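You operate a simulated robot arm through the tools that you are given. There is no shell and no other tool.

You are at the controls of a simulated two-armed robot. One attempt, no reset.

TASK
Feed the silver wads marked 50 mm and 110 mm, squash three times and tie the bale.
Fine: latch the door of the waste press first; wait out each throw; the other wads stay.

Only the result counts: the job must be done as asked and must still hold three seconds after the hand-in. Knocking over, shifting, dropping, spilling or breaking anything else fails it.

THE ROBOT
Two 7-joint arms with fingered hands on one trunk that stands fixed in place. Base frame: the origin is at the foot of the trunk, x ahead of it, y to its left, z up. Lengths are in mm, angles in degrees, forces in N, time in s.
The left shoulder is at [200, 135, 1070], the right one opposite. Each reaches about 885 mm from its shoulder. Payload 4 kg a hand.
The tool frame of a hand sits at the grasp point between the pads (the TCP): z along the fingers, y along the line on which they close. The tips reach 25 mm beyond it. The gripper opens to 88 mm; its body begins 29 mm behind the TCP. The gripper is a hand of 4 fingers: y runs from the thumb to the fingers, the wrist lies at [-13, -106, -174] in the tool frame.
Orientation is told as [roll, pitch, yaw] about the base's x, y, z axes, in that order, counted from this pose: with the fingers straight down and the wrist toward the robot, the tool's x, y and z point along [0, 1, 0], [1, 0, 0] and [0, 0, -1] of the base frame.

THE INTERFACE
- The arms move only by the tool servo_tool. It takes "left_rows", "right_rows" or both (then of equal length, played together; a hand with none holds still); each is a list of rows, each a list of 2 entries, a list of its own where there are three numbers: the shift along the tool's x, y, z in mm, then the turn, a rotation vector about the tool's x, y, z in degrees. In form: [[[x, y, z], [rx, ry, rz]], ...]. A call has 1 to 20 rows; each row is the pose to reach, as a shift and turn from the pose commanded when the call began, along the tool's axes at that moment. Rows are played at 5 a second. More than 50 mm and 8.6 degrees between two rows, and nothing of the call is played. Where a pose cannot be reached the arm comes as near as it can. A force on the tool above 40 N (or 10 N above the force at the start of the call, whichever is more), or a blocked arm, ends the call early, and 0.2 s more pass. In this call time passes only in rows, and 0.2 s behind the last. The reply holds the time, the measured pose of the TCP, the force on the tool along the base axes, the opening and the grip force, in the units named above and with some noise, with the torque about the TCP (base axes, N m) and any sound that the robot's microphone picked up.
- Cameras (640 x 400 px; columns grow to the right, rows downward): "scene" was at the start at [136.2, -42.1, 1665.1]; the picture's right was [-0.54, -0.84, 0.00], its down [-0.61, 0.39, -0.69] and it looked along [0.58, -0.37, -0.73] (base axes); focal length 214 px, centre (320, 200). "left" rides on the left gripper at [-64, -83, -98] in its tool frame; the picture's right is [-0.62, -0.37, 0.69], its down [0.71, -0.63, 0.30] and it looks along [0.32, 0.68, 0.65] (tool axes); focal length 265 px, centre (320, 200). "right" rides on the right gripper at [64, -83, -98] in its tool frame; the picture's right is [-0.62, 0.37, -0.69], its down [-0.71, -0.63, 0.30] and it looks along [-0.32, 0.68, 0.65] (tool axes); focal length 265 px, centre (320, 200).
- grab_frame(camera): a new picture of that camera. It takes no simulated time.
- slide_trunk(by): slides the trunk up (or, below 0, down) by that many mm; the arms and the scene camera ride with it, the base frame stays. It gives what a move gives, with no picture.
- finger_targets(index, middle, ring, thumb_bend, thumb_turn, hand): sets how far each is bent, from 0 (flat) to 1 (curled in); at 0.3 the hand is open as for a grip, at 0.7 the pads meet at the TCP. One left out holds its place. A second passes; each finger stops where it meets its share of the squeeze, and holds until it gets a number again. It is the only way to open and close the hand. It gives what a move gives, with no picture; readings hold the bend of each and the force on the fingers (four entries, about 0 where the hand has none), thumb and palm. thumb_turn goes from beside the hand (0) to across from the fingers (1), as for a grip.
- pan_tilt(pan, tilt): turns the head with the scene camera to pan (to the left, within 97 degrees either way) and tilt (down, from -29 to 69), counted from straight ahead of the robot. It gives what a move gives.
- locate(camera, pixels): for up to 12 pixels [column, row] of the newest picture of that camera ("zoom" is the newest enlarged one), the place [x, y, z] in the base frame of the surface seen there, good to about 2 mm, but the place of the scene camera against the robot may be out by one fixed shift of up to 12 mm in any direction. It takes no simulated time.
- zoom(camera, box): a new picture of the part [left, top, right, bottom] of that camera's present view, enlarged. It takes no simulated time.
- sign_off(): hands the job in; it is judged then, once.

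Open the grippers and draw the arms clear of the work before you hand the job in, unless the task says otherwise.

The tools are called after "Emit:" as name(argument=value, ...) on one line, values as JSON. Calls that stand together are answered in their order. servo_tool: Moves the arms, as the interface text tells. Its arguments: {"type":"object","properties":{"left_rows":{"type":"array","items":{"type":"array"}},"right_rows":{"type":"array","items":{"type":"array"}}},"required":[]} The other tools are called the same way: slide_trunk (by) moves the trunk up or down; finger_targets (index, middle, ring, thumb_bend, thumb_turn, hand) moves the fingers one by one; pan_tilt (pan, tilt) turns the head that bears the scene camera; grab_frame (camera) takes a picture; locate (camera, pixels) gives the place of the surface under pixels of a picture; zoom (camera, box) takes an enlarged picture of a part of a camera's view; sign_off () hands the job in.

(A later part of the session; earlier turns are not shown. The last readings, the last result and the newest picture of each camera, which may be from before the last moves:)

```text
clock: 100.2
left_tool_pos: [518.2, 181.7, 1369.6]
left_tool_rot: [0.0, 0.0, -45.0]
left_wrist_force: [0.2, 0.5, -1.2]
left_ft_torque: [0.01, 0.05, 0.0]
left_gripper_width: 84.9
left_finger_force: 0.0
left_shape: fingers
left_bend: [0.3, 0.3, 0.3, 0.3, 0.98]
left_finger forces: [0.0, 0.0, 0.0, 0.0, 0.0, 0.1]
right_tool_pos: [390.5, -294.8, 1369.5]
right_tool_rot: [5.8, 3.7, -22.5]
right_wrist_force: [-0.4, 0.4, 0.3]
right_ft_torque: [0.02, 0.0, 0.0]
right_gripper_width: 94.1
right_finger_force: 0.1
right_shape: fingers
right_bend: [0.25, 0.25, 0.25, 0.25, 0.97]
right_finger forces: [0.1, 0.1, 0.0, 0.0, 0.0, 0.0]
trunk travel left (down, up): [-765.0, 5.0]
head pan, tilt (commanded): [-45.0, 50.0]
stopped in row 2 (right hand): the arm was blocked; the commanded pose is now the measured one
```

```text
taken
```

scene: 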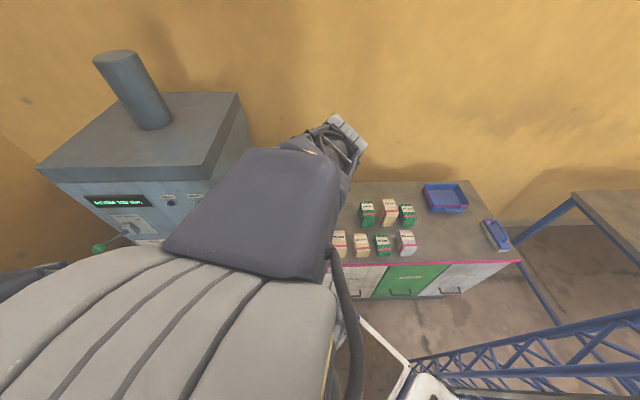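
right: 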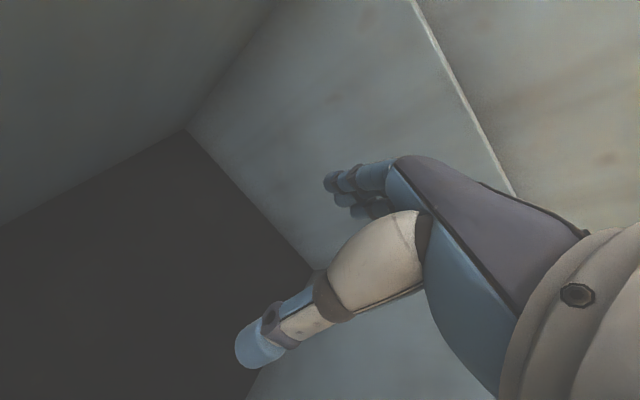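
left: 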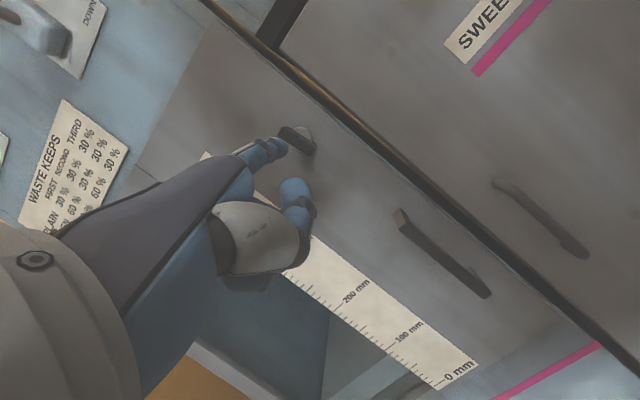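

The elbow seems to press near the head (the view shifted slightly). I move the right hand forward and outward, where the elbow previously had room.

Emit:
servo_tool(right_rows=[[[0, 25, 0], [0, 0, 0]], [[0, 50, 5], [0, 0, 0]], [[0, 75, 10], [0, 0, 0]], [[0, 100, 15], [0, 0, 0]], [[0, 130, 20], [0, 0, 0]]])

Emit:
grab_frame(camera="scene")

```text
clock: 101.3
left_tool_pos: [518.0, 181.4, 1369.2]
left_tool_rot: [0.0, -0.1, -45.0]
left_wrist_force: [0.7, 1.4, 0.0]
left_ft_torque: [0.02, -0.03, 0.04]
left_gripper_width: 84.5
left_finger_force: 0.0
left_shape: fingers
left_bend: [0.3, 0.3, 0.3, 0.3, 0.98]
left_finger forces: [0.0, 0.0, 0.0, 0.1, 0.0, 0.1]
right_tool_pos: [509.8, -340.6, 1341.1]
right_tool_rot: [5.8, 3.7, -22.1]
right_wrist_force: [0.6, 0.0, 0.2]
right_ft_torque: [0.0, -0.02, 0.01]
right_gripper_width: 94.5
right_finger_force: 0.0
right_shape: fingers
right_bend: [0.25, 0.25, 0.25, 0.25, 0.97]
right_finger forces: [0.1, 0.0, 0.1, 0.0, 0.0, 0.1]
trunk travel left (down, up): [-765.0, 5.0]
head pan, tilt (commanded): [-45.0, 50.0]
```

```text
taken
```

scene: 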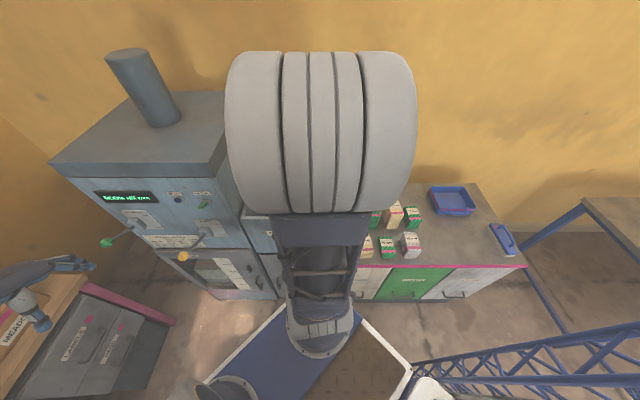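

Back in control and the view is restored. I level the right hand, then park it to the right above the front of the table at the pose that worked before (well above the wads).

Emit:
servo_tool(right_rows=[[[0, 0, 0], [-1.9, -2.9, 0]], [[0, 0, 0], [-3.7, -5.8, 0]]])

Emit:
servo_tool(right_rows=[[[-31, -14, -5], [0, 0, 5.3]], [[-62, -28, -10], [0, 0, 10.6]], [[-93, -42, -15], [0, 0, 16]], [[-124, -57, -20], [0, 0, 21.3]], [[-154, -71, -25], [0, 0, 26.6]], [[-185, -85, -30], [0, 0, 32]], [[-215, -100, -35], [0, 0, 37.3]], [[-246, -114, -40], [0, 0, 42.6]], [[-276, -128, -45], [0, 0, 48]]])

Emit:
grab_frame(camera="scene")

```text
clock: 102.0
left_tool_pos: [518.4, 181.5, 1368.6]
left_tool_rot: [0.0, 0.0, -45.0]
left_wrist_force: [0.3, -0.1, -0.4]
left_ft_torque: [0.04, 0.01, -0.02]
left_gripper_width: 84.8
left_finger_force: 0.1
left_shape: fingers
left_bend: [0.3, 0.3, 0.3, 0.3, 0.98]
left_finger forces: [0.0, 0.0, 0.0, 0.0, 0.0, 0.0]
right_tool_pos: [510.6, -341.7, 1340.6]
right_tool_rot: [0.0, 0.0, -22.4]
right_wrist_force: [0.0, 0.4, 0.6]
right_ft_torque: [-0.03, 0.0, -0.02]
right_gripper_width: 94.4
right_finger_force: 0.0
right_shape: fingers
right_bend: [0.25, 0.25, 0.25, 0.25, 0.97]
right_finger forces: [0.0, 0.1, 0.0, 0.0, 0.1, 0.1]
trunk travel left (down, up): [-765.0, 5.0]
head pan, tilt (commanded): [-45.0, 50.0]
```

```text
clock: 104.0
left_tool_pos: [517.5, 181.1, 1368.5]
left_tool_rot: [0.0, 0.1, -45.0]
left_wrist_force: [0.3, 0.9, 0.0]
left_ft_torque: [-0.04, 0.02, 0.02]
left_gripper_width: 84.7
left_finger_force: 0.1
left_shape: fingers
left_bend: [0.3, 0.3, 0.3, 0.3, 0.98]
left_finger forces: [0.1, 0.0, 0.1, 0.0, 0.0, 0.0]
right_tool_pos: [287.7, -546.3, 1389.0]
right_tool_rot: [0.0, -0.1, -70.5]
right_wrist_force: [0.8, 1.1, -1.0]
right_ft_torque: [0.01, 0.0, 0.0]
right_gripper_width: 94.3
right_finger_force: 0.0
right_shape: fingers
right_bend: [0.25, 0.25, 0.25, 0.25, 0.97]
right_finger forces: [0.0, 0.1, 0.1, 0.1, 0.0, 0.0]
trunk travel left (down, up): [-765.0, 5.0]
head pan, tilt (commanded): [-45.0, 50.0]
```

```text
taken
```

scene: 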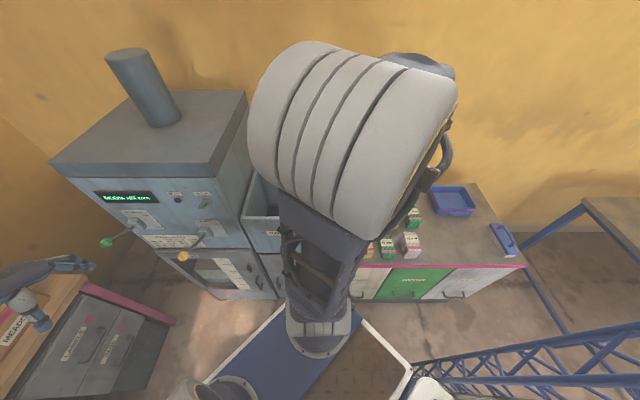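

The right arm is parked clear. I lower the trunk 310 mm to bring the left arm to lever height and turn the head toward the levers.

Emit:
slide_trunk(by=-310)

Emit:
pan_tilt(pan=-5, tilt=30)

Emit:
grab_frame(camera="scene")

Emit:
grab_frame(camera="left")

```text
clock: 107.0
left_tool_pos: [518.5, 181.6, 1057.8]
left_tool_rot: [0.0, 0.0, -44.9]
left_wrist_force: [0.0, -0.5, 0.2]
left_ft_torque: [-0.02, 0.04, 0.0]
left_gripper_width: 84.6
left_finger_force: 0.0
left_shape: fingers
left_bend: [0.3, 0.3, 0.3, 0.3, 0.98]
left_finger forces: [0.0, 0.0, 0.0, 0.0, 0.1, 0.1]
right_tool_pos: [286.6, -546.7, 1078.0]
right_tool_rot: [0.0, 0.0, -70.5]
right_wrist_force: [0.5, -0.7, 0.0]
right_ft_torque: [-0.02, -0.01, 0.03]
right_gripper_width: 94.5
right_finger_force: 0.1
right_shape: fingers
right_bend: [0.25, 0.25, 0.25, 0.25, 0.97]
right_finger forces: [0.1, 0.1, 0.1, 0.0, 0.0, 0.1]
trunk travel left (down, up): [-455.0, 315.0]
head pan, tilt (commanded): [-45.0, 50.0]
```

```text
clock: 108.1
left_tool_pos: [518.6, 181.0, 1058.7]
left_tool_rot: [0.0, -0.1, -45.0]
left_wrist_force: [0.3, -0.4, -0.5]
left_ft_torque: [0.01, -0.04, 0.05]
left_gripper_width: 84.8
left_finger_force: 0.1
left_shape: fingers
left_bend: [0.3, 0.3, 0.3, 0.3, 0.98]
left_finger forces: [0.0, 0.0, 0.1, 0.0, 0.0, 0.0]
right_tool_pos: [286.9, -546.1, 1079.3]
right_tool_rot: [0.0, 0.1, -70.5]
right_wrist_force: [-0.8, -0.3, 0.6]
right_ft_torque: [-0.04, 0.0, 0.01]
right_gripper_width: 94.3
right_finger_force: 0.0
right_shape: fingers
right_bend: [0.25, 0.25, 0.25, 0.25, 0.97]
right_finger forces: [0.0, 0.0, 0.0, 0.0, 0.0, 0.0]
trunk travel left (down, up): [-455.0, 315.0]
head pan, tilt (commanded): [-5.0, 30.0]
```

```text
taken
```

scene: 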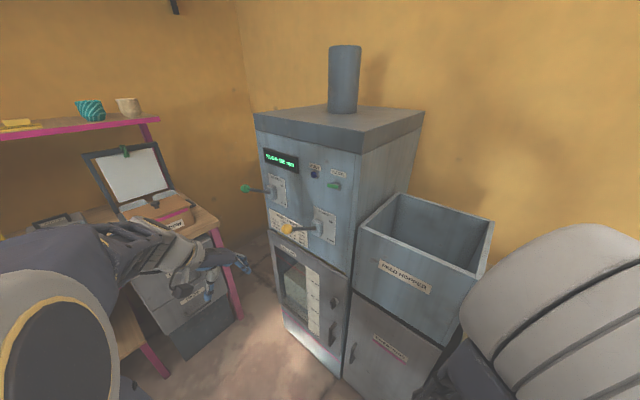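

```text
taken
```

left: 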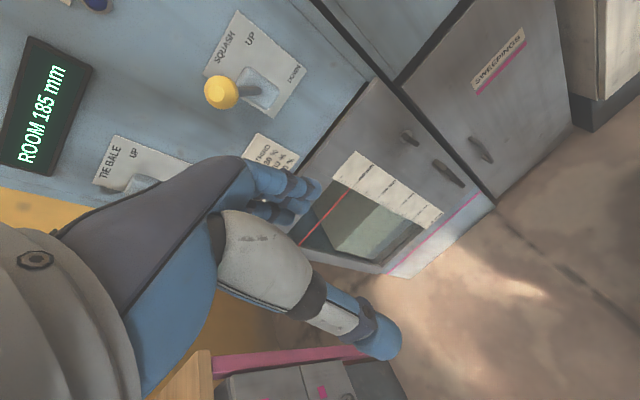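

Both views show the levers well. I zoom in to see the lever plates and locate the yellow knob and hub.

Emit:
zoom(camera="scene", box=[230, 140, 370, 250])

Emit:
locate(camera="left", pixels=[[221, 92], [212, 80], [208, 95], [218, 107], [235, 90], [245, 91], [258, 92], [270, 82], [140, 180], [295, 70]])

Emit:
zoom(camera="left", box=[90, 0, 330, 200])

```text
3.64 times, centred on (300, 195) of scene
```

zoom: 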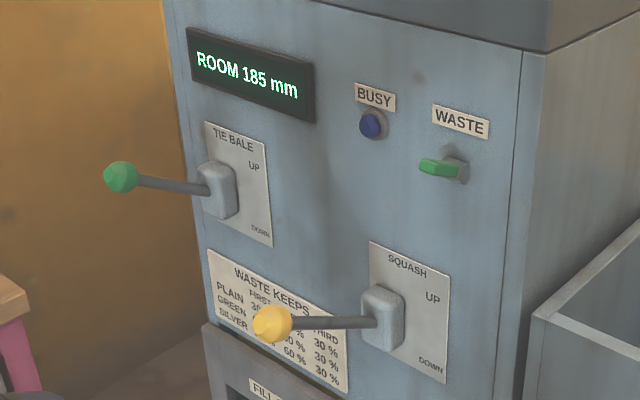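

```text
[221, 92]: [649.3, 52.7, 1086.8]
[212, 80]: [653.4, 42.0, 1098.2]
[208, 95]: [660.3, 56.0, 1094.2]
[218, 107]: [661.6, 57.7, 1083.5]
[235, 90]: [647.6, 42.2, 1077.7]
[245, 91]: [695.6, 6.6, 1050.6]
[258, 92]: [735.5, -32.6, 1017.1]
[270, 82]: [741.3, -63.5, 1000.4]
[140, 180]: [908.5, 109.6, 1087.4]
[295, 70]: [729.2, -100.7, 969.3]
```

```text
2.00 times, centred on (210, 100) of left
```

zoom: 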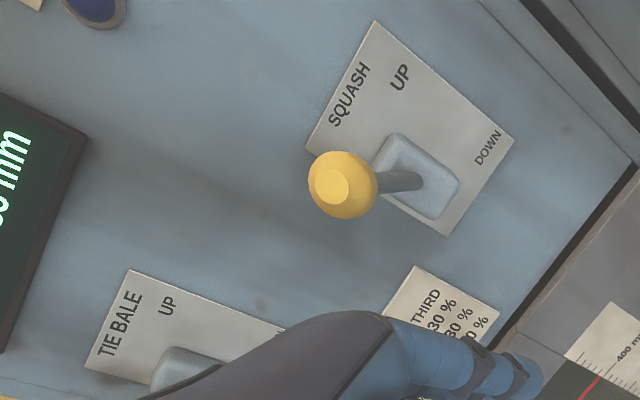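

The yellow knob's centre is ≈[658,45,1088], lever raised ~33°. I'll press it down with the flat fingers as a paddle: I lower the trunk 50 mm and flatten the left fingers with the thumb beside the hand.

Emit:
slide_trunk(by=-50)

Emit:
finger_targets(hand="left", index=0, middle=0, ring=0, thumb_bend=0.3, thumb_turn=0)

Emit:
servo_tool(left_rows=[[[0, 0, -34], [-6.7, 0, 0]], [[0, 0, -68], [-13.4, 0, 0]], [[0, 0, -100], [-20, 0, 0]], [[-2, 30, -105], [-20, 0, 0]], [[-4, 60, -105], [-20, 0, 0]], [[-5, 90, -105], [-20, 0, 0]]])

Emit:
grab_frame(camera="left")

Emit:
grab_frame(camera="scene")

```text
clock: 109.0
left_tool_pos: [518.2, 179.8, 1008.3]
left_tool_rot: [-0.1, -0.1, -45.0]
left_wrist_force: [-0.9, -0.1, 0.5]
left_ft_torque: [-0.01, -0.01, -0.02]
left_gripper_width: 84.7
left_finger_force: 0.1
left_shape: fingers
left_bend: [0.3, 0.3, 0.3, 0.3, 0.98]
left_finger forces: [0.0, 0.0, 0.1, 0.1, 0.0, 0.1]
right_tool_pos: [288.8, -546.2, 1027.6]
right_tool_rot: [0.0, -0.1, -70.4]
right_wrist_force: [0.2, 0.6, -0.2]
right_ft_torque: [0.0, 0.04, 0.03]
right_gripper_width: 94.2
right_finger_force: 0.0
right_shape: fingers
right_bend: [0.25, 0.25, 0.25, 0.25, 0.97]
right_finger forces: [0.0, 0.1, 0.0, 0.0, 0.0, 0.0]
trunk travel left (down, up): [-405.0, 365.0]
head pan, tilt (commanded): [-5.0, 30.0]
```

```text
clock: 110.0
left_tool_pos: [518.1, 181.6, 1008.7]
left_tool_rot: [0.0, 0.0, -45.0]
left_wrist_force: [0.4, -0.3, 0.4]
left_ft_torque: [0.02, 0.01, 0.0]
left_gripper_width: 125.6
left_finger_force: 0.0
left_shape: fingers
left_bend: [0.0, 0.0, 0.0, 0.3, 0.0]
left_finger forces: [0.0, 0.0, 0.0, 0.0, 0.0, 0.0]
right_tool_pos: [287.3, -546.3, 1028.8]
right_tool_rot: [0.0, 0.0, -70.4]
right_wrist_force: [0.9, -0.5, -0.3]
right_ft_torque: [0.01, 0.02, -0.05]
right_gripper_width: 94.4
right_finger_force: 0.1
right_shape: fingers
right_bend: [0.25, 0.25, 0.25, 0.25, 0.97]
right_finger forces: [0.0, 0.0, 0.0, 0.0, 0.0, 0.0]
trunk travel left (down, up): [-405.0, 365.0]
head pan, tilt (commanded): [-5.0, 30.0]
```

```text
clock: 111.4
left_tool_pos: [579.6, 113.9, 1115.0]
left_tool_rot: [-0.1, -20.1, -45.0]
left_wrist_force: [0.8, -0.4, 0.4]
left_ft_torque: [0.0, 0.02, 0.0]
left_gripper_width: 125.1
left_finger_force: 0.1
left_shape: fingers
left_bend: [0.0, 0.0, 0.0, 0.3, 0.0]
left_finger forces: [0.0, 0.0, 0.0, 0.0, 0.1, 0.0]
right_tool_pos: [287.3, -545.7, 1028.4]
right_tool_rot: [0.0, -0.1, -70.4]
right_wrist_force: [0.1, -1.0, -0.7]
right_ft_torque: [-0.01, -0.01, -0.03]
right_gripper_width: 94.4
right_finger_force: 0.0
right_shape: fingers
right_bend: [0.25, 0.25, 0.25, 0.25, 0.97]
right_finger forces: [0.1, 0.0, 0.0, 0.1, 0.0, 0.0]
trunk travel left (down, up): [-405.0, 365.0]
head pan, tilt (commanded): [-5.0, 30.0]
```

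```text
taken
```

left: 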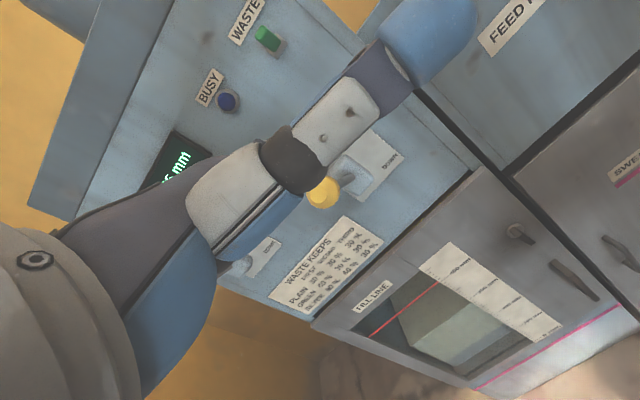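

```text
taken
```

scene: 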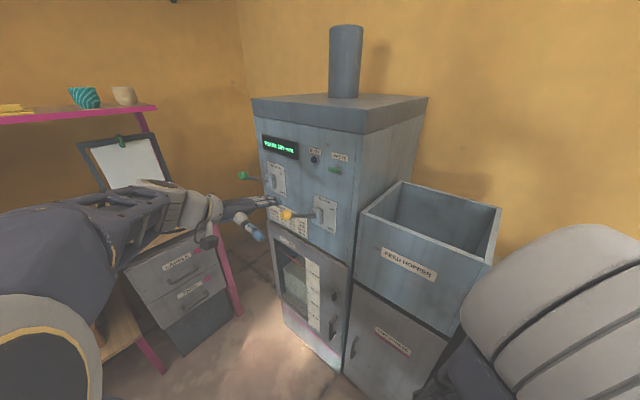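

I zoom on the hand and the knob in the scene view to check the finger and thumb positions.

Emit:
zoom(camera="scene", box=[190, 160, 350, 260])

Emit:
locate(camera="zoom", pixels=[[335, 165], [325, 175], [300, 180], [280, 300], [255, 265], [385, 215], [375, 210], [395, 222], [440, 215]])

```text
4.00 times, centred on (270, 210) of scene
```

zoom: 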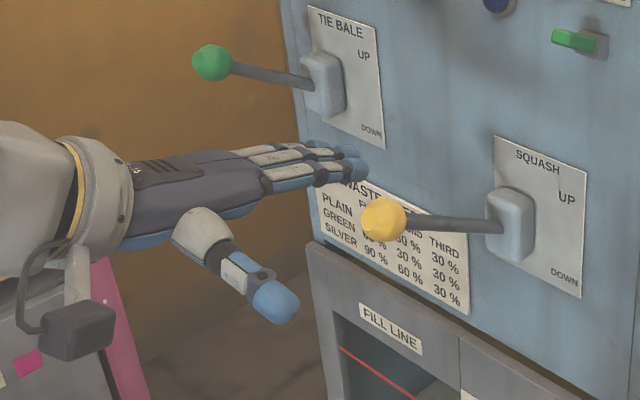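

```text
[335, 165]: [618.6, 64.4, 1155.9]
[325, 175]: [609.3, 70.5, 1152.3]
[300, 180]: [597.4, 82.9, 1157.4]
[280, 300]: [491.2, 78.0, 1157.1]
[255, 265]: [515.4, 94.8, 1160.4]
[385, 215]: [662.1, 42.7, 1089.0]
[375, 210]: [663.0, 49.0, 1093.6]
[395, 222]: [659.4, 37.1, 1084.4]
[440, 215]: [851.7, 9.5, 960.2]
```

The flat fingers point over toward the knob, thumb well off to the side. I advance 61 mm so the fingers lie above the knob.

Emit:
servo_tool(left_rows=[[[0, 19, 7], [0, 0, 0]], [[0, 38, 14], [0, 0, 0]], [[0, 57.3, 20.9], [0, 0, 0]]])

Emit:
zoom(camera="scene", box=[190, 160, 350, 260])

Emit:
grab_frame(camera="left")

```text
clock: 112.2
left_tool_pos: [621.6, 71.1, 1113.7]
left_tool_rot: [0.1, -20.1, -45.0]
left_wrist_force: [-0.6, 0.2, -0.8]
left_ft_torque: [0.0, 0.01, 0.02]
left_gripper_width: 125.5
left_finger_force: 0.0
left_shape: fingers
left_bend: [0.0, 0.0, 0.0, 0.3, 0.0]
left_finger forces: [0.0, 0.0, 0.0, 0.0, 0.0, 0.0]
right_tool_pos: [287.7, -546.8, 1028.5]
right_tool_rot: [0.0, 0.0, -70.3]
right_wrist_force: [0.1, 0.3, -0.2]
right_ft_torque: [0.02, -0.03, 0.02]
right_gripper_width: 94.3
right_finger_force: 0.0
right_shape: fingers
right_bend: [0.25, 0.25, 0.25, 0.25, 0.97]
right_finger forces: [0.0, 0.1, 0.0, 0.1, 0.0, 0.1]
trunk travel left (down, up): [-405.0, 365.0]
head pan, tilt (commanded): [-5.0, 30.0]
```

```text
4.00 times, centred on (270, 210) of scene
```

zoom: 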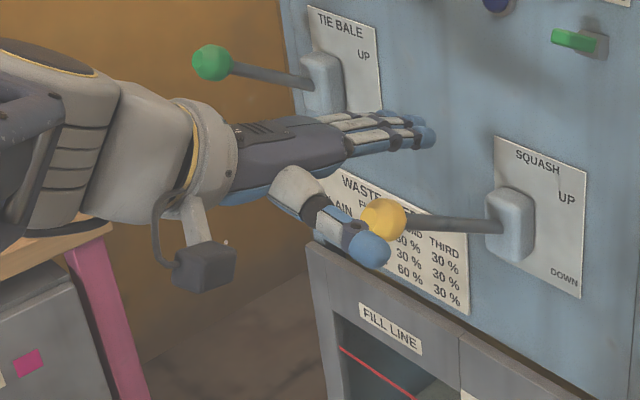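

```text
taken
```

left: 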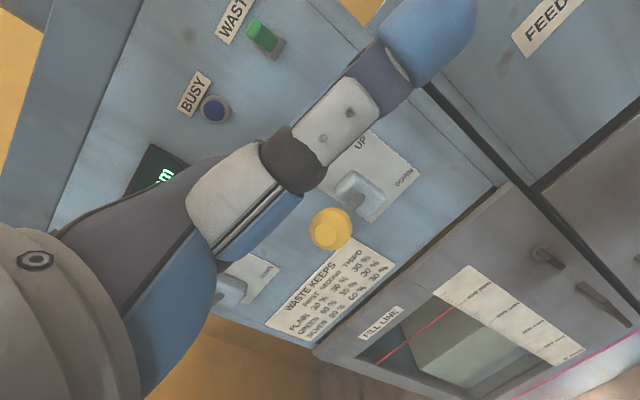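

Fingers are above the knob and the thumb is clear. I press down in steps: ~45 mm to contact then onward, watching the force.

Emit:
servo_tool(left_rows=[[[0, -6.8, 18.8], [0, 0, 0]], [[0, -12, 33], [0, 0, 0]], [[0, -15.4, 42.3], [0, 0, 0]], [[0, -18.8, 51.7], [0, 0, 0]], [[0, -22.2, 61.1], [0, 0, 0]]])

Emit:
zoom(camera="scene", box=[190, 140, 370, 260])

```text
clock: 113.4
left_tool_pos: [623.0, 71.5, 1049.2]
left_tool_rot: [-0.1, -20.1, -45.0]
left_wrist_force: [-0.8, 0.7, 2.7]
left_ft_torque: [-0.08, -0.17, -0.02]
left_gripper_width: 125.7
left_finger_force: 1.8
left_shape: fingers
left_bend: [0.0, 0.0, 0.0, 0.3, 0.0]
left_finger forces: [0.0, 2.9, 0.1, 0.0, 0.0, 0.0]
right_tool_pos: [286.9, -546.1, 1029.1]
right_tool_rot: [0.0, -0.1, -70.4]
right_wrist_force: [0.4, 0.3, -0.2]
right_ft_torque: [0.03, 0.01, -0.01]
right_gripper_width: 94.3
right_finger_force: 0.1
right_shape: fingers
right_bend: [0.25, 0.25, 0.25, 0.25, 0.97]
right_finger forces: [0.0, 0.1, 0.0, 0.0, 0.0, 0.0]
trunk travel left (down, up): [-405.0, 365.0]
head pan, tilt (commanded): [-5.0, 30.0]
```

```text
3.33 times, centred on (280, 200) of scene
```

zoom: 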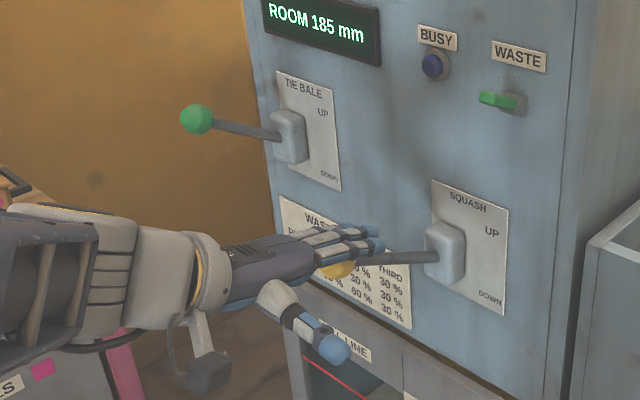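

The middle finger pushes the knob with ~3 N. I keep pressing down another ~120 mm.

Emit:
servo_tool(left_rows=[[[0, -5.1, 14.1], [0, 0, 0]], [[0, -10.3, 28.2], [0, 0, 0]], [[0, -15.4, 42.3], [0, 0, 0]], [[0, -20.5, 56.4], [0, 0, 0]], [[0, -25.7, 70.5], [0, 0, 0]], [[0, -30.8, 84.6], [0, 0, 0]], [[0, -35.9, 98.7], [0, 0, 0]], [[0, -41, 112.8], [0, 0, 0]]])

Emit:
zoom(camera="scene", box=[190, 140, 370, 260])

```text
clock: 115.2
left_tool_pos: [622.5, 70.2, 929.3]
left_tool_rot: [0.0, -20.2, -45.1]
left_wrist_force: [1.2, 2.5, 15.5]
left_ft_torque: [-0.58, -0.71, 0.02]
left_gripper_width: 125.2
left_finger_force: 8.4
left_shape: fingers
left_bend: [0.0, 0.0, 0.0, 0.3, 0.0]
left_finger forces: [1.4, 10.4, 5.6, 0.0, 0.1, 0.0]
right_tool_pos: [286.9, -546.7, 1028.3]
right_tool_rot: [0.0, 0.0, -70.5]
right_wrist_force: [-0.2, -1.1, -1.1]
right_ft_torque: [0.04, 0.01, 0.03]
right_gripper_width: 94.4
right_finger_force: 0.1
right_shape: fingers
right_bend: [0.25, 0.25, 0.25, 0.25, 0.97]
right_finger forces: [0.1, 0.0, 0.0, 0.0, 0.0, 0.0]
trunk travel left (down, up): [-405.0, 365.0]
head pan, tilt (commanded): [-5.0, 30.0]
```

```text
3.33 times, centred on (280, 200) of scene
```

zoom: 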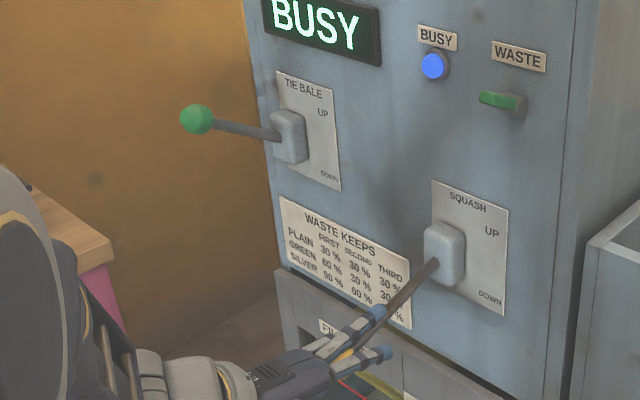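

The display and lamp show BUSY — the first squash is running. I lift the hand gently off the lever and watch what the lever does.

Emit:
servo_tool(left_rows=[[[0, 5.1, -14.1], [0, 0, 0]], [[0, 10.3, -28.2], [0, 0, 0]], [[0, 15.4, -42.3], [0, 0, 0]], [[0, 20.5, -56.4], [0, 0, 0]]])

Emit:
zoom(camera="scene", box=[190, 140, 370, 260])

```text
clock: 116.2
left_tool_pos: [622.2, 69.6, 987.1]
left_tool_rot: [-0.1, -20.0, -45.1]
left_wrist_force: [4.3, -4.6, 7.1]
left_ft_torque: [0.01, -0.07, -0.03]
left_gripper_width: 125.7
left_finger_force: 4.2
left_shape: fingers
left_bend: [0.0, 0.0, 0.0, 0.3, 0.0]
left_finger forces: [0.1, 8.1, 0.0, 0.1, 0.0, 0.1]
right_tool_pos: [286.9, -546.1, 1028.9]
right_tool_rot: [0.0, 0.1, -70.5]
right_wrist_force: [-0.4, -0.5, -0.1]
right_ft_torque: [0.0, 0.0, 0.01]
right_gripper_width: 94.2
right_finger_force: 0.1
right_shape: fingers
right_bend: [0.25, 0.25, 0.25, 0.25, 0.97]
right_finger forces: [0.1, 0.0, 0.0, 0.0, 0.1, 0.0]
trunk travel left (down, up): [-405.0, 365.0]
head pan, tilt (commanded): [-5.0, 30.0]
```

```text
3.33 times, centred on (280, 200) of scene
```

zoom: 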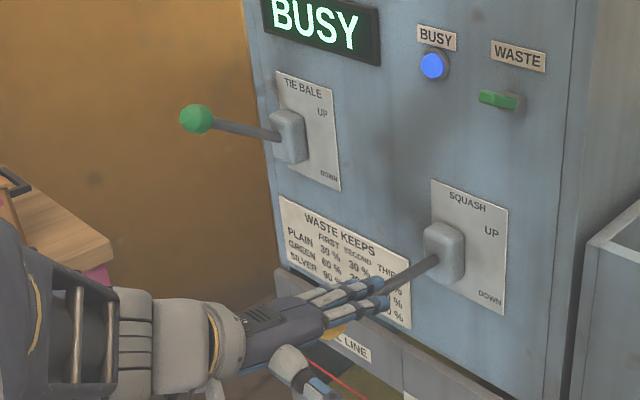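

The lever springs back up, following my hand. I let it return gently by rising the rest of the way.

Emit:
servo_tool(left_rows=[[[0, 6.8, -18.8], [0, 0, 0]], [[0, 13.7, -37.6], [0, 0, 0]], [[0, 20.5, -56.4], [0, 0, 0]], [[0, 27.4, -75.2], [0, 0, 0]], [[0, 34.2, -94], [0, 0, 0]], [[0, 41, -112.8], [0, 0, 0]], [[0, 43, -118], [0, 0, 0]]])

Emit:
zoom(camera="scene", box=[190, 140, 370, 260])

```text
clock: 117.8
left_tool_pos: [622.4, 70.1, 1116.3]
left_tool_rot: [0.0, -20.0, -45.0]
left_wrist_force: [0.9, 0.5, -0.2]
left_ft_torque: [0.02, 0.0, 0.0]
left_gripper_width: 125.6
left_finger_force: 0.1
left_shape: fingers
left_bend: [0.0, 0.0, 0.0, 0.3, 0.0]
left_finger forces: [0.1, 0.0, 0.0, 0.1, 0.1, 0.0]
right_tool_pos: [288.7, -547.3, 1027.7]
right_tool_rot: [0.0, -0.1, -70.4]
right_wrist_force: [0.1, -0.3, 0.7]
right_ft_torque: [-0.01, -0.01, -0.01]
right_gripper_width: 94.3
right_finger_force: 0.0
right_shape: fingers
right_bend: [0.25, 0.25, 0.25, 0.25, 0.97]
right_finger forces: [0.0, 0.0, 0.0, 0.0, 0.1, 0.0]
trunk travel left (down, up): [-405.0, 365.0]
head pan, tilt (commanded): [-5.0, 30.0]
```

```text
3.33 times, centred on (280, 200) of scene
```

zoom: 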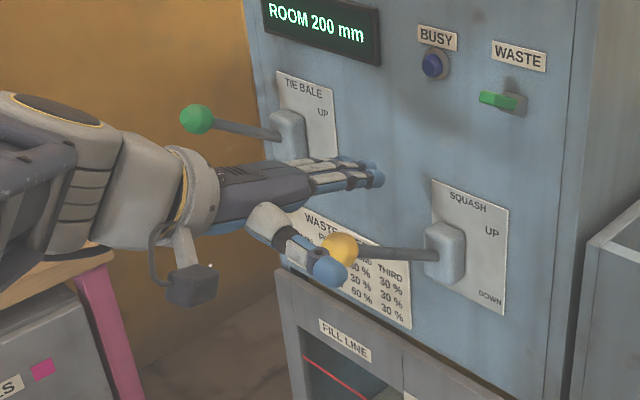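

First throw is done: ROOM 200 mm (160→~145 mm), BUSY lamp off, lever back up. I press for the second squash along the same path.

Emit:
servo_tool(left_rows=[[[0, -8.5, 23.5], [0, 0, 0]], [[0, -15.4, 42.3], [0, 0, 0]], [[0, -22.2, 61.1], [0, 0, 0]], [[0, -27.4, 75.2], [0, 0, 0]], [[0, -32.5, 89.3], [0, 0, 0]], [[0, -37.6, 103.4], [0, 0, 0]], [[0, -42.8, 117.5], [0, 0, 0]], [[0, -47.9, 131.6], [0, 0, 0]], [[0, -53, 145.7], [0, 0, 0]], [[0, -58.1, 159.8], [0, 0, 0]], [[0, -63.3, 173.9], [0, 0, 0]], [[0, -64, 175.8], [0, 0, 0]]])

Emit:
zoom(camera="scene", box=[190, 140, 370, 260])

```text
clock: 120.4
left_tool_pos: [620.5, 69.1, 928.5]
left_tool_rot: [0.2, -20.2, -45.1]
left_wrist_force: [4.4, -2.0, 17.3]
left_ft_torque: [-0.38, -0.68, -0.15]
left_gripper_width: 125.2
left_finger_force: 8.8
left_shape: fingers
left_bend: [0.0, 0.0, 0.0, 0.3, 0.0]
left_finger forces: [0.1, 7.8, 9.1, 0.0, 0.0, 0.1]
right_tool_pos: [287.6, -546.3, 1029.5]
right_tool_rot: [0.0, 0.1, -70.4]
right_wrist_force: [0.9, 0.2, 0.0]
right_ft_torque: [0.0, 0.0, 0.0]
right_gripper_width: 94.3
right_finger_force: 0.0
right_shape: fingers
right_bend: [0.25, 0.25, 0.25, 0.25, 0.97]
right_finger forces: [0.0, 0.0, 0.1, 0.1, 0.0, 0.0]
trunk travel left (down, up): [-405.0, 365.0]
head pan, tilt (commanded): [-5.0, 30.0]
```

```text
3.33 times, centred on (280, 200) of scene
```

zoom: 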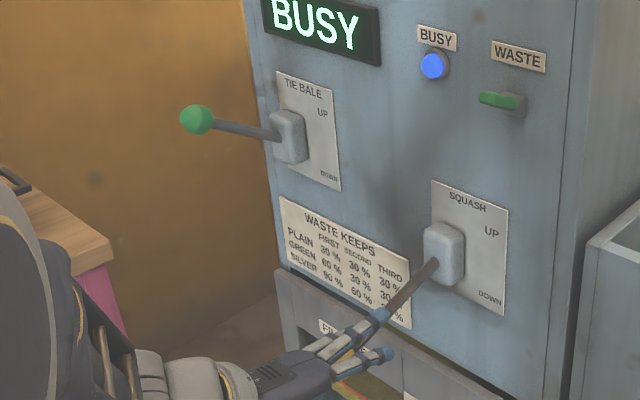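

The second throw is running (BUSY). I let the lever up gently again.

Emit:
servo_tool(left_rows=[[[0, 6.8, -18.8], [0, 0, 0]], [[0, 13.7, -37.6], [0, 0, 0]], [[0, 20.5, -56.4], [0, 0, 0]], [[0, 27.4, -75.2], [0, 0, 0]], [[0, 34.2, -94], [0, 0, 0]], [[0, 41, -112.8], [0, 0, 0]], [[0, 47.9, -131.6], [0, 0, 0]], [[0, 54.7, -150.4], [0, 0, 0]], [[0, 61.6, -169.2], [0, 0, 0]], [[0, 64, -175.8], [0, 0, 0]]])

Emit:
zoom(camera="scene", box=[190, 140, 370, 260])

```text
clock: 122.6
left_tool_pos: [619.7, 71.3, 1113.3]
left_tool_rot: [0.1, -20.1, -44.9]
left_wrist_force: [-0.1, -1.9, -0.6]
left_ft_torque: [0.02, 0.05, -0.03]
left_gripper_width: 125.5
left_finger_force: 0.0
left_shape: fingers
left_bend: [0.0, 0.0, 0.0, 0.3, 0.0]
left_finger forces: [0.0, 0.0, 0.0, 0.0, 0.0, 0.0]
right_tool_pos: [287.0, -546.1, 1029.1]
right_tool_rot: [-0.1, 0.0, -70.4]
right_wrist_force: [-0.1, 0.0, -0.1]
right_ft_torque: [0.01, 0.01, 0.0]
right_gripper_width: 94.2
right_finger_force: 0.0
right_shape: fingers
right_bend: [0.25, 0.25, 0.25, 0.25, 0.97]
right_finger forces: [0.0, 0.0, 0.1, 0.0, 0.1, 0.1]
trunk travel left (down, up): [-405.0, 365.0]
head pan, tilt (commanded): [-5.0, 30.0]
```

```text
3.33 times, centred on (280, 200) of scene
```

zoom: 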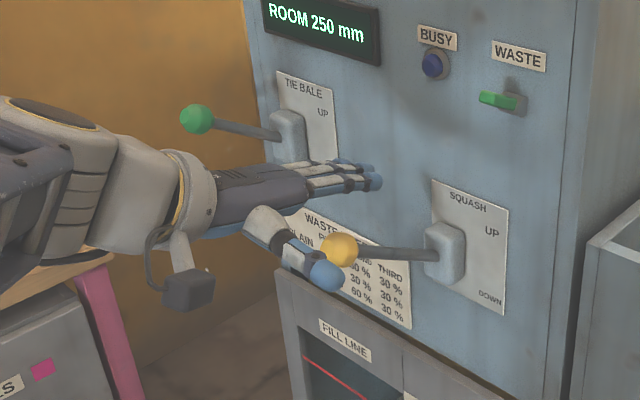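

Second throw done: ROOM 250 mm, BUSY off. Third squash now.

Emit:
servo_tool(left_rows=[[[0, -8.5, 23.5], [0, 0, 0]], [[0, -15.4, 42.3], [0, 0, 0]], [[0, -22.2, 61.1], [0, 0, 0]], [[0, -27.4, 75.2], [0, 0, 0]], [[0, -32.5, 89.3], [0, 0, 0]], [[0, -37.6, 103.4], [0, 0, 0]], [[0, -42.8, 117.5], [0, 0, 0]], [[0, -47.9, 131.6], [0, 0, 0]], [[0, -53, 145.7], [0, 0, 0]], [[0, -58.1, 159.8], [0, 0, 0]], [[0, -63.3, 173.9], [0, 0, 0]], [[0, -64, 175.8], [0, 0, 0]]])

Emit:
zoom(camera="scene", box=[190, 140, 370, 260])

```text
clock: 125.2
left_tool_pos: [623.0, 70.1, 926.9]
left_tool_rot: [0.2, -20.1, -45.1]
left_wrist_force: [3.9, -1.0, 15.8]
left_ft_torque: [-0.43, -0.68, -0.11]
left_gripper_width: 125.4
left_finger_force: 9.7
left_shape: fingers
left_bend: [0.0, 0.0, 0.0, 0.3, 0.0]
left_finger forces: [1.2, 10.3, 6.3, 0.1, 0.0, 0.0]
right_tool_pos: [288.0, -547.7, 1028.5]
right_tool_rot: [0.0, 0.0, -70.3]
right_wrist_force: [-0.5, 0.2, -0.4]
right_ft_torque: [0.02, 0.01, -0.02]
right_gripper_width: 94.3
right_finger_force: 0.1
right_shape: fingers
right_bend: [0.25, 0.25, 0.25, 0.25, 0.97]
right_finger forces: [0.0, 0.0, 0.1, 0.0, 0.0, 0.0]
trunk travel left (down, up): [-405.0, 365.0]
head pan, tilt (commanded): [-5.0, 30.0]
```

```text
3.33 times, centred on (280, 200) of scene
```

zoom: 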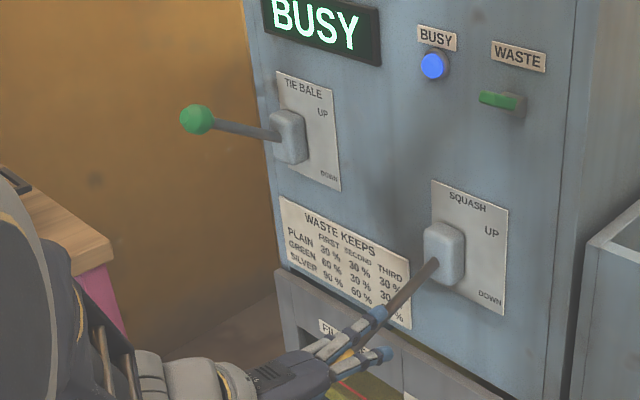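

The third throw is running. I ease the lever back up and check the display.

Emit:
servo_tool(left_rows=[[[0, 6.8, -18.8], [0, 0, 0]], [[0, 13.7, -37.6], [0, 0, 0]], [[0, 20.5, -56.4], [0, 0, 0]], [[0, 27.4, -75.2], [0, 0, 0]], [[0, 34.2, -94], [0, 0, 0]], [[0, 41, -112.8], [0, 0, 0]], [[0, 47.9, -131.6], [0, 0, 0]], [[0, 54.7, -150.4], [0, 0, 0]], [[0, 61.6, -169.2], [0, 0, 0]], [[0, 66, -181], [0, 0, 0]]])

Emit:
zoom(camera="scene", box=[190, 140, 370, 260])

```text
clock: 127.4
left_tool_pos: [622.0, 69.4, 1119.4]
left_tool_rot: [0.0, -20.0, -45.0]
left_wrist_force: [0.9, -0.1, -0.4]
left_ft_torque: [-0.01, 0.0, 0.0]
left_gripper_width: 125.6
left_finger_force: 0.0
left_shape: fingers
left_bend: [0.0, 0.0, 0.0, 0.3, 0.0]
left_finger forces: [0.0, 0.0, 0.0, 0.0, 0.0, 0.0]
right_tool_pos: [287.3, -547.0, 1028.4]
right_tool_rot: [-0.1, 0.0, -70.4]
right_wrist_force: [0.5, 0.3, -0.8]
right_ft_torque: [-0.01, 0.01, 0.01]
right_gripper_width: 94.6
right_finger_force: 0.1
right_shape: fingers
right_bend: [0.25, 0.25, 0.25, 0.25, 0.97]
right_finger forces: [0.0, 0.1, 0.0, 0.1, 0.1, 0.0]
trunk travel left (down, up): [-405.0, 365.0]
head pan, tilt (commanded): [-5.0, 30.0]
```

```text
3.33 times, centred on (280, 200) of scene
```

zoom: 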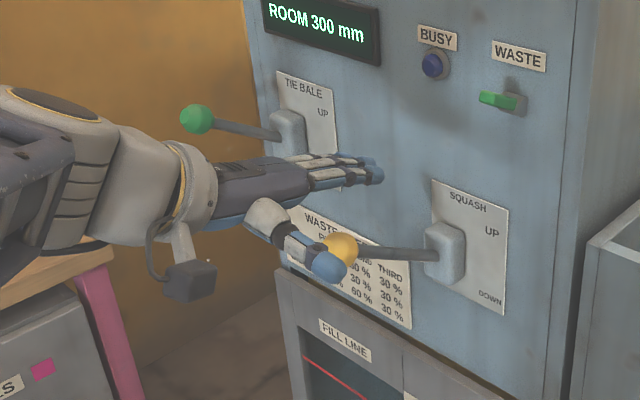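

Third throw done: ROOM 300 mm, BUSY off. Now the TIE BALE lever: I back the left hand away from the squash lever, raise the trunk 130 mm, and look at the green knob.

Emit:
servo_tool(left_rows=[[[0, -31, -11], [0, 0, 0]], [[0, -62, -22], [0, 0, 0]], [[0, -94, -34], [0, 0, 0]]])

Emit:
slide_trunk(by=130)

Emit:
grab_frame(camera="left")

Emit:
grab_frame(camera="scene")

```text
clock: 128.2
left_tool_pos: [550.4, 137.9, 1116.8]
left_tool_rot: [0.0, -19.9, -45.0]
left_wrist_force: [-0.1, -0.1, -0.4]
left_ft_torque: [-0.03, -0.01, 0.01]
left_gripper_width: 125.5
left_finger_force: 0.1
left_shape: fingers
left_bend: [0.0, 0.0, 0.0, 0.3, 0.0]
left_finger forces: [0.1, 0.1, 0.0, 0.0, 0.1, 0.0]
right_tool_pos: [287.4, -546.8, 1027.8]
right_tool_rot: [0.0, 0.0, -70.4]
right_wrist_force: [-0.1, 0.7, 0.2]
right_ft_torque: [0.02, 0.02, -0.02]
right_gripper_width: 94.4
right_finger_force: 0.1
right_shape: fingers
right_bend: [0.25, 0.25, 0.25, 0.25, 0.97]
right_finger forces: [0.0, 0.0, 0.1, 0.0, 0.0, 0.0]
trunk travel left (down, up): [-405.0, 365.0]
head pan, tilt (commanded): [-5.0, 30.0]
```

```text
clock: 129.8
left_tool_pos: [552.2, 138.2, 1247.2]
left_tool_rot: [0.0, -20.0, -45.0]
left_wrist_force: [-0.6, 0.4, -0.6]
left_ft_torque: [0.02, -0.01, 0.04]
left_gripper_width: 125.5
left_finger_force: 0.1
left_shape: fingers
left_bend: [0.0, 0.0, 0.0, 0.3, 0.0]
left_finger forces: [0.0, 0.1, 0.0, 0.1, 0.1, 0.0]
right_tool_pos: [287.4, -546.5, 1158.9]
right_tool_rot: [0.0, 0.0, -70.4]
right_wrist_force: [0.7, -0.1, -0.2]
right_ft_torque: [0.0, 0.0, -0.02]
right_gripper_width: 94.3
right_finger_force: 0.1
right_shape: fingers
right_bend: [0.25, 0.25, 0.25, 0.25, 0.97]
right_finger forces: [0.0, 0.0, 0.0, 0.0, 0.0, 0.1]
trunk travel left (down, up): [-535.0, 235.0]
head pan, tilt (commanded): [-5.0, 30.0]
```

```text
taken
```

left: 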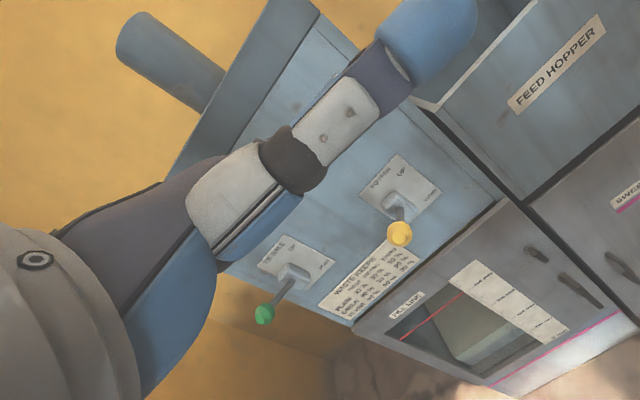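

```text
taken
```

scene: 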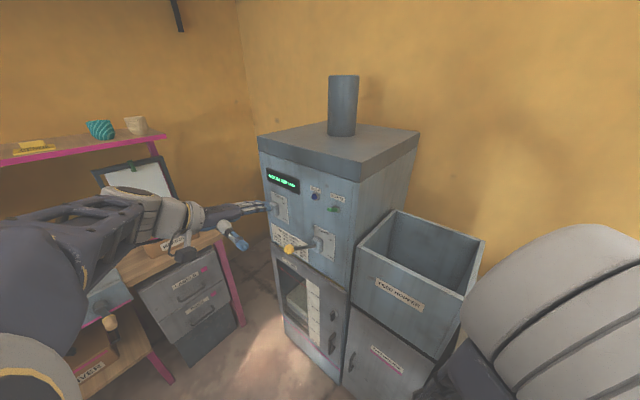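

The green knob is visible at (265,314) in the left view. I locate it, its rod and hub.

Emit:
locate(camera="left", pixels=[[265, 314], [260, 308], [272, 312], [265, 322], [258, 318], [278, 296], [285, 285], [292, 272], [400, 233], [304, 276]])

Emit:
zoom(camera="left", box=[220, 220, 360, 340])

```text
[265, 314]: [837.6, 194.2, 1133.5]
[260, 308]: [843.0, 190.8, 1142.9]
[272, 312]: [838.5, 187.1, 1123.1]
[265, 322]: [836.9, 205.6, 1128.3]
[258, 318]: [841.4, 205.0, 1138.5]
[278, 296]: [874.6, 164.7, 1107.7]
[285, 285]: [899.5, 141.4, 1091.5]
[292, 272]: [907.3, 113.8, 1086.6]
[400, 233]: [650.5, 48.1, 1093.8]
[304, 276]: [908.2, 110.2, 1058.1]
```

```text
3.33 times, centred on (290, 280) of left
```

zoom: 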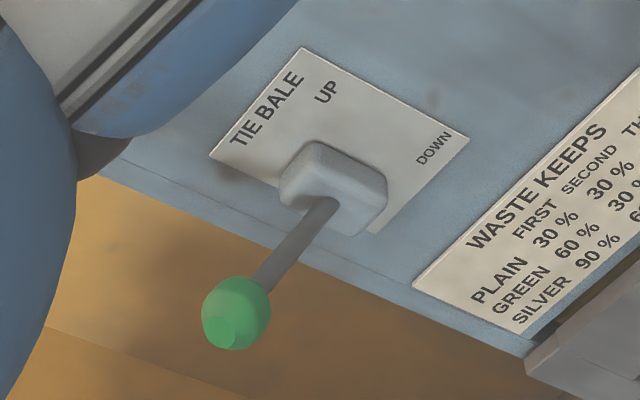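

The green knob's centre is about [844,190,1128]. I check that the shelf and bench items on the left leave room for the arm.

Emit:
locate(camera="scene", pixels=[[85, 148], [100, 128], [160, 135], [135, 185], [165, 180], [110, 255], [50, 230], [130, 215], [20, 330], [240, 240], [205, 222]])

```text
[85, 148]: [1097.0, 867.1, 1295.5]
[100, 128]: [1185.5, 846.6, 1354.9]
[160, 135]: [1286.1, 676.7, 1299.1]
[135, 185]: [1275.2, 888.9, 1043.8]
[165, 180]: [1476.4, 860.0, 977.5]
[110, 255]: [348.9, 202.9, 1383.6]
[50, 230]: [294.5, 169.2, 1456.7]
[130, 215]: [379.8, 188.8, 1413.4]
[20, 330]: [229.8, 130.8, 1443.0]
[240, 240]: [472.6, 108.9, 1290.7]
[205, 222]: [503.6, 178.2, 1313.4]
```

The bench and shelf are far (x>1000, y>670). I move the left hand leftward along the front and then forward so the fingers lie above the green knob.

Emit:
servo_tool(left_rows=[[[40, -4, 11], [0, 0, 0]], [[80, -8, 22], [0, 0, 0]], [[120, -12, 33], [0, 0, 0]], [[160, -16, 44], [0, 0, 0]], [[200, -20, 55], [0, 0, 0]], [[235, -24, 66], [0, 0, 0]], [[235, 6, 77], [0, 0, 0]], [[235, 36, 88], [0, 0, 0]]])

Emit:
grab_frame(camera="left")

Emit:
zoom(camera="scene", box=[190, 140, 370, 260])

```text
clock: 131.6
left_tool_pos: [761.6, 260.1, 1175.5]
left_tool_rot: [0.0, -20.0, -44.9]
left_wrist_force: [-0.1, -0.2, 0.2]
left_ft_torque: [-0.02, 0.0, 0.01]
left_gripper_width: 125.5
left_finger_force: 0.2
left_shape: fingers
left_bend: [0.0, 0.0, 0.0, 0.3, 0.0]
left_finger forces: [0.0, 0.0, 0.0, 0.1, 0.0, 0.0]
right_tool_pos: [288.5, -545.0, 1160.7]
right_tool_rot: [0.0, 0.0, -70.4]
right_wrist_force: [0.3, -0.3, -0.3]
right_ft_torque: [-0.01, -0.01, 0.03]
right_gripper_width: 94.5
right_finger_force: 0.0
right_shape: fingers
right_bend: [0.25, 0.25, 0.25, 0.25, 0.97]
right_finger forces: [0.0, 0.0, 0.0, 0.0, 0.0, 0.0]
trunk travel left (down, up): [-535.0, 235.0]
head pan, tilt (commanded): [-5.0, 30.0]
```

```text
taken
```

left: 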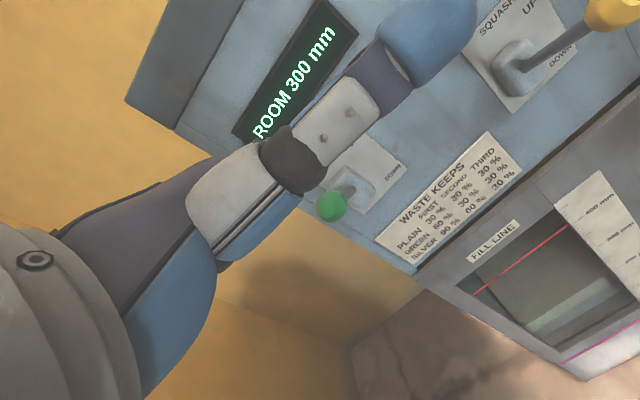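

```text
3.33 times, centred on (280, 200) of scene
```

zoom: 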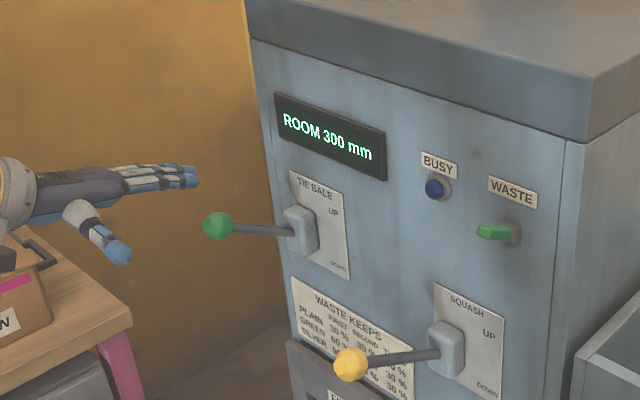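

Aligned in front of the green knob, 65 mm above its contact height. I advance 64 mm over it.

Emit:
servo_tool(left_rows=[[[0, 20, 7.3], [0, 0, 0]], [[0, 40, 14.6], [0, 0, 0]], [[0, 60, 22], [0, 0, 0]]])

Emit:
grab_frame(camera="left")

Emit:
zoom(camera="scene", box=[190, 140, 370, 260])

```text
clock: 132.4
left_tool_pos: [807.6, 214.5, 1175.4]
left_tool_rot: [0.0, -20.0, -45.1]
left_wrist_force: [0.0, -0.3, 0.4]
left_ft_torque: [0.02, -0.02, 0.0]
left_gripper_width: 125.4
left_finger_force: 0.0
left_shape: fingers
left_bend: [0.0, 0.0, 0.0, 0.3, 0.0]
left_finger forces: [0.0, 0.0, 0.0, 0.1, 0.0, 0.0]
right_tool_pos: [287.6, -545.9, 1158.5]
right_tool_rot: [0.1, 0.0, -70.4]
right_wrist_force: [-0.3, -0.6, -0.3]
right_ft_torque: [0.01, -0.01, 0.02]
right_gripper_width: 94.3
right_finger_force: 0.0
right_shape: fingers
right_bend: [0.25, 0.25, 0.25, 0.25, 0.97]
right_finger forces: [0.0, 0.0, 0.1, 0.0, 0.1, 0.0]
trunk travel left (down, up): [-535.0, 235.0]
head pan, tilt (commanded): [-5.0, 30.0]
```

```text
taken
```

left: 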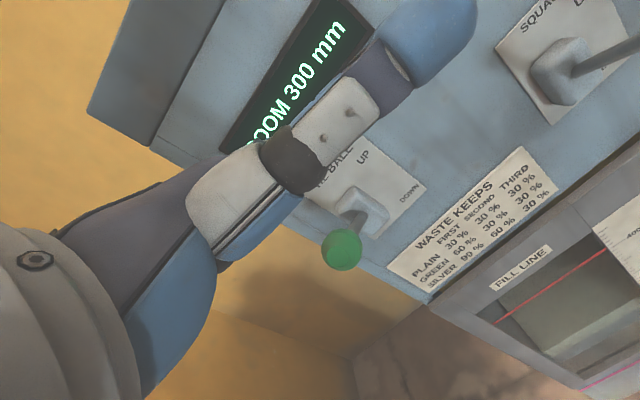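

```text
3.33 times, centred on (280, 200) of scene
```

zoom: 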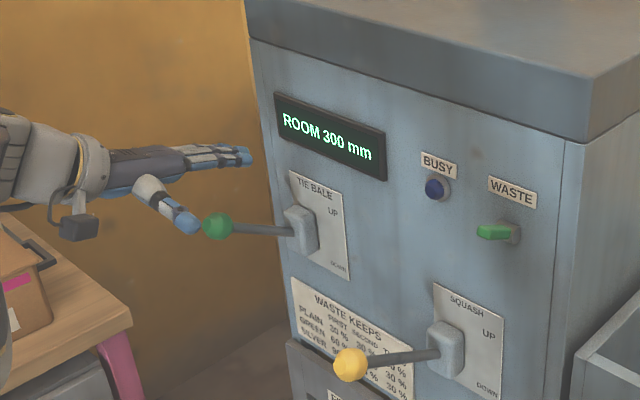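

Fingers are above the green knob. I press down: 65 mm to contact and then ~100 mm more, watching force and display.

Emit:
servo_tool(left_rows=[[[0, -8.5, 23.5], [0, 0, 0]], [[0, -16, 44], [0, 0, 0]], [[0, -22.2, 61.1], [0, 0, 0]], [[0, -27.4, 75.2], [0, 0, 0]], [[0, -32.5, 89.3], [0, 0, 0]], [[0, -37.6, 103.4], [0, 0, 0]], [[0, -42.8, 117.5], [0, 0, 0]], [[0, -47.9, 131.6], [0, 0, 0]]])

Emit:
zoom(camera="scene", box=[190, 140, 370, 260])

```text
clock: 134.2
left_tool_pos: [806.6, 212.6, 1037.9]
left_tool_rot: [0.0, -20.0, -44.9]
left_wrist_force: [-1.6, 6.5, 12.1]
left_ft_torque: [-0.39, -0.56, 0.12]
left_gripper_width: 125.1
left_finger_force: 6.0
left_shape: fingers
left_bend: [0.0, 0.0, 0.0, 0.3, 0.0]
left_finger forces: [0.0, 3.2, 8.7, 0.0, 0.1, 0.1]
right_tool_pos: [287.6, -546.1, 1159.5]
right_tool_rot: [0.0, -0.1, -70.4]
right_wrist_force: [-0.4, -0.7, -0.6]
right_ft_torque: [-0.02, 0.0, -0.01]
right_gripper_width: 94.4
right_finger_force: 0.0
right_shape: fingers
right_bend: [0.25, 0.25, 0.25, 0.25, 0.97]
right_finger forces: [0.0, 0.0, 0.1, 0.0, 0.0, 0.0]
trunk travel left (down, up): [-535.0, 235.0]
head pan, tilt (commanded): [-5.0, 30.0]
```

```text
3.33 times, centred on (280, 200) of scene
```

zoom: 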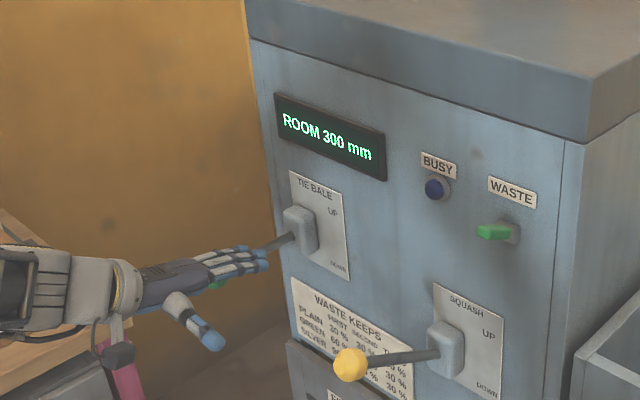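

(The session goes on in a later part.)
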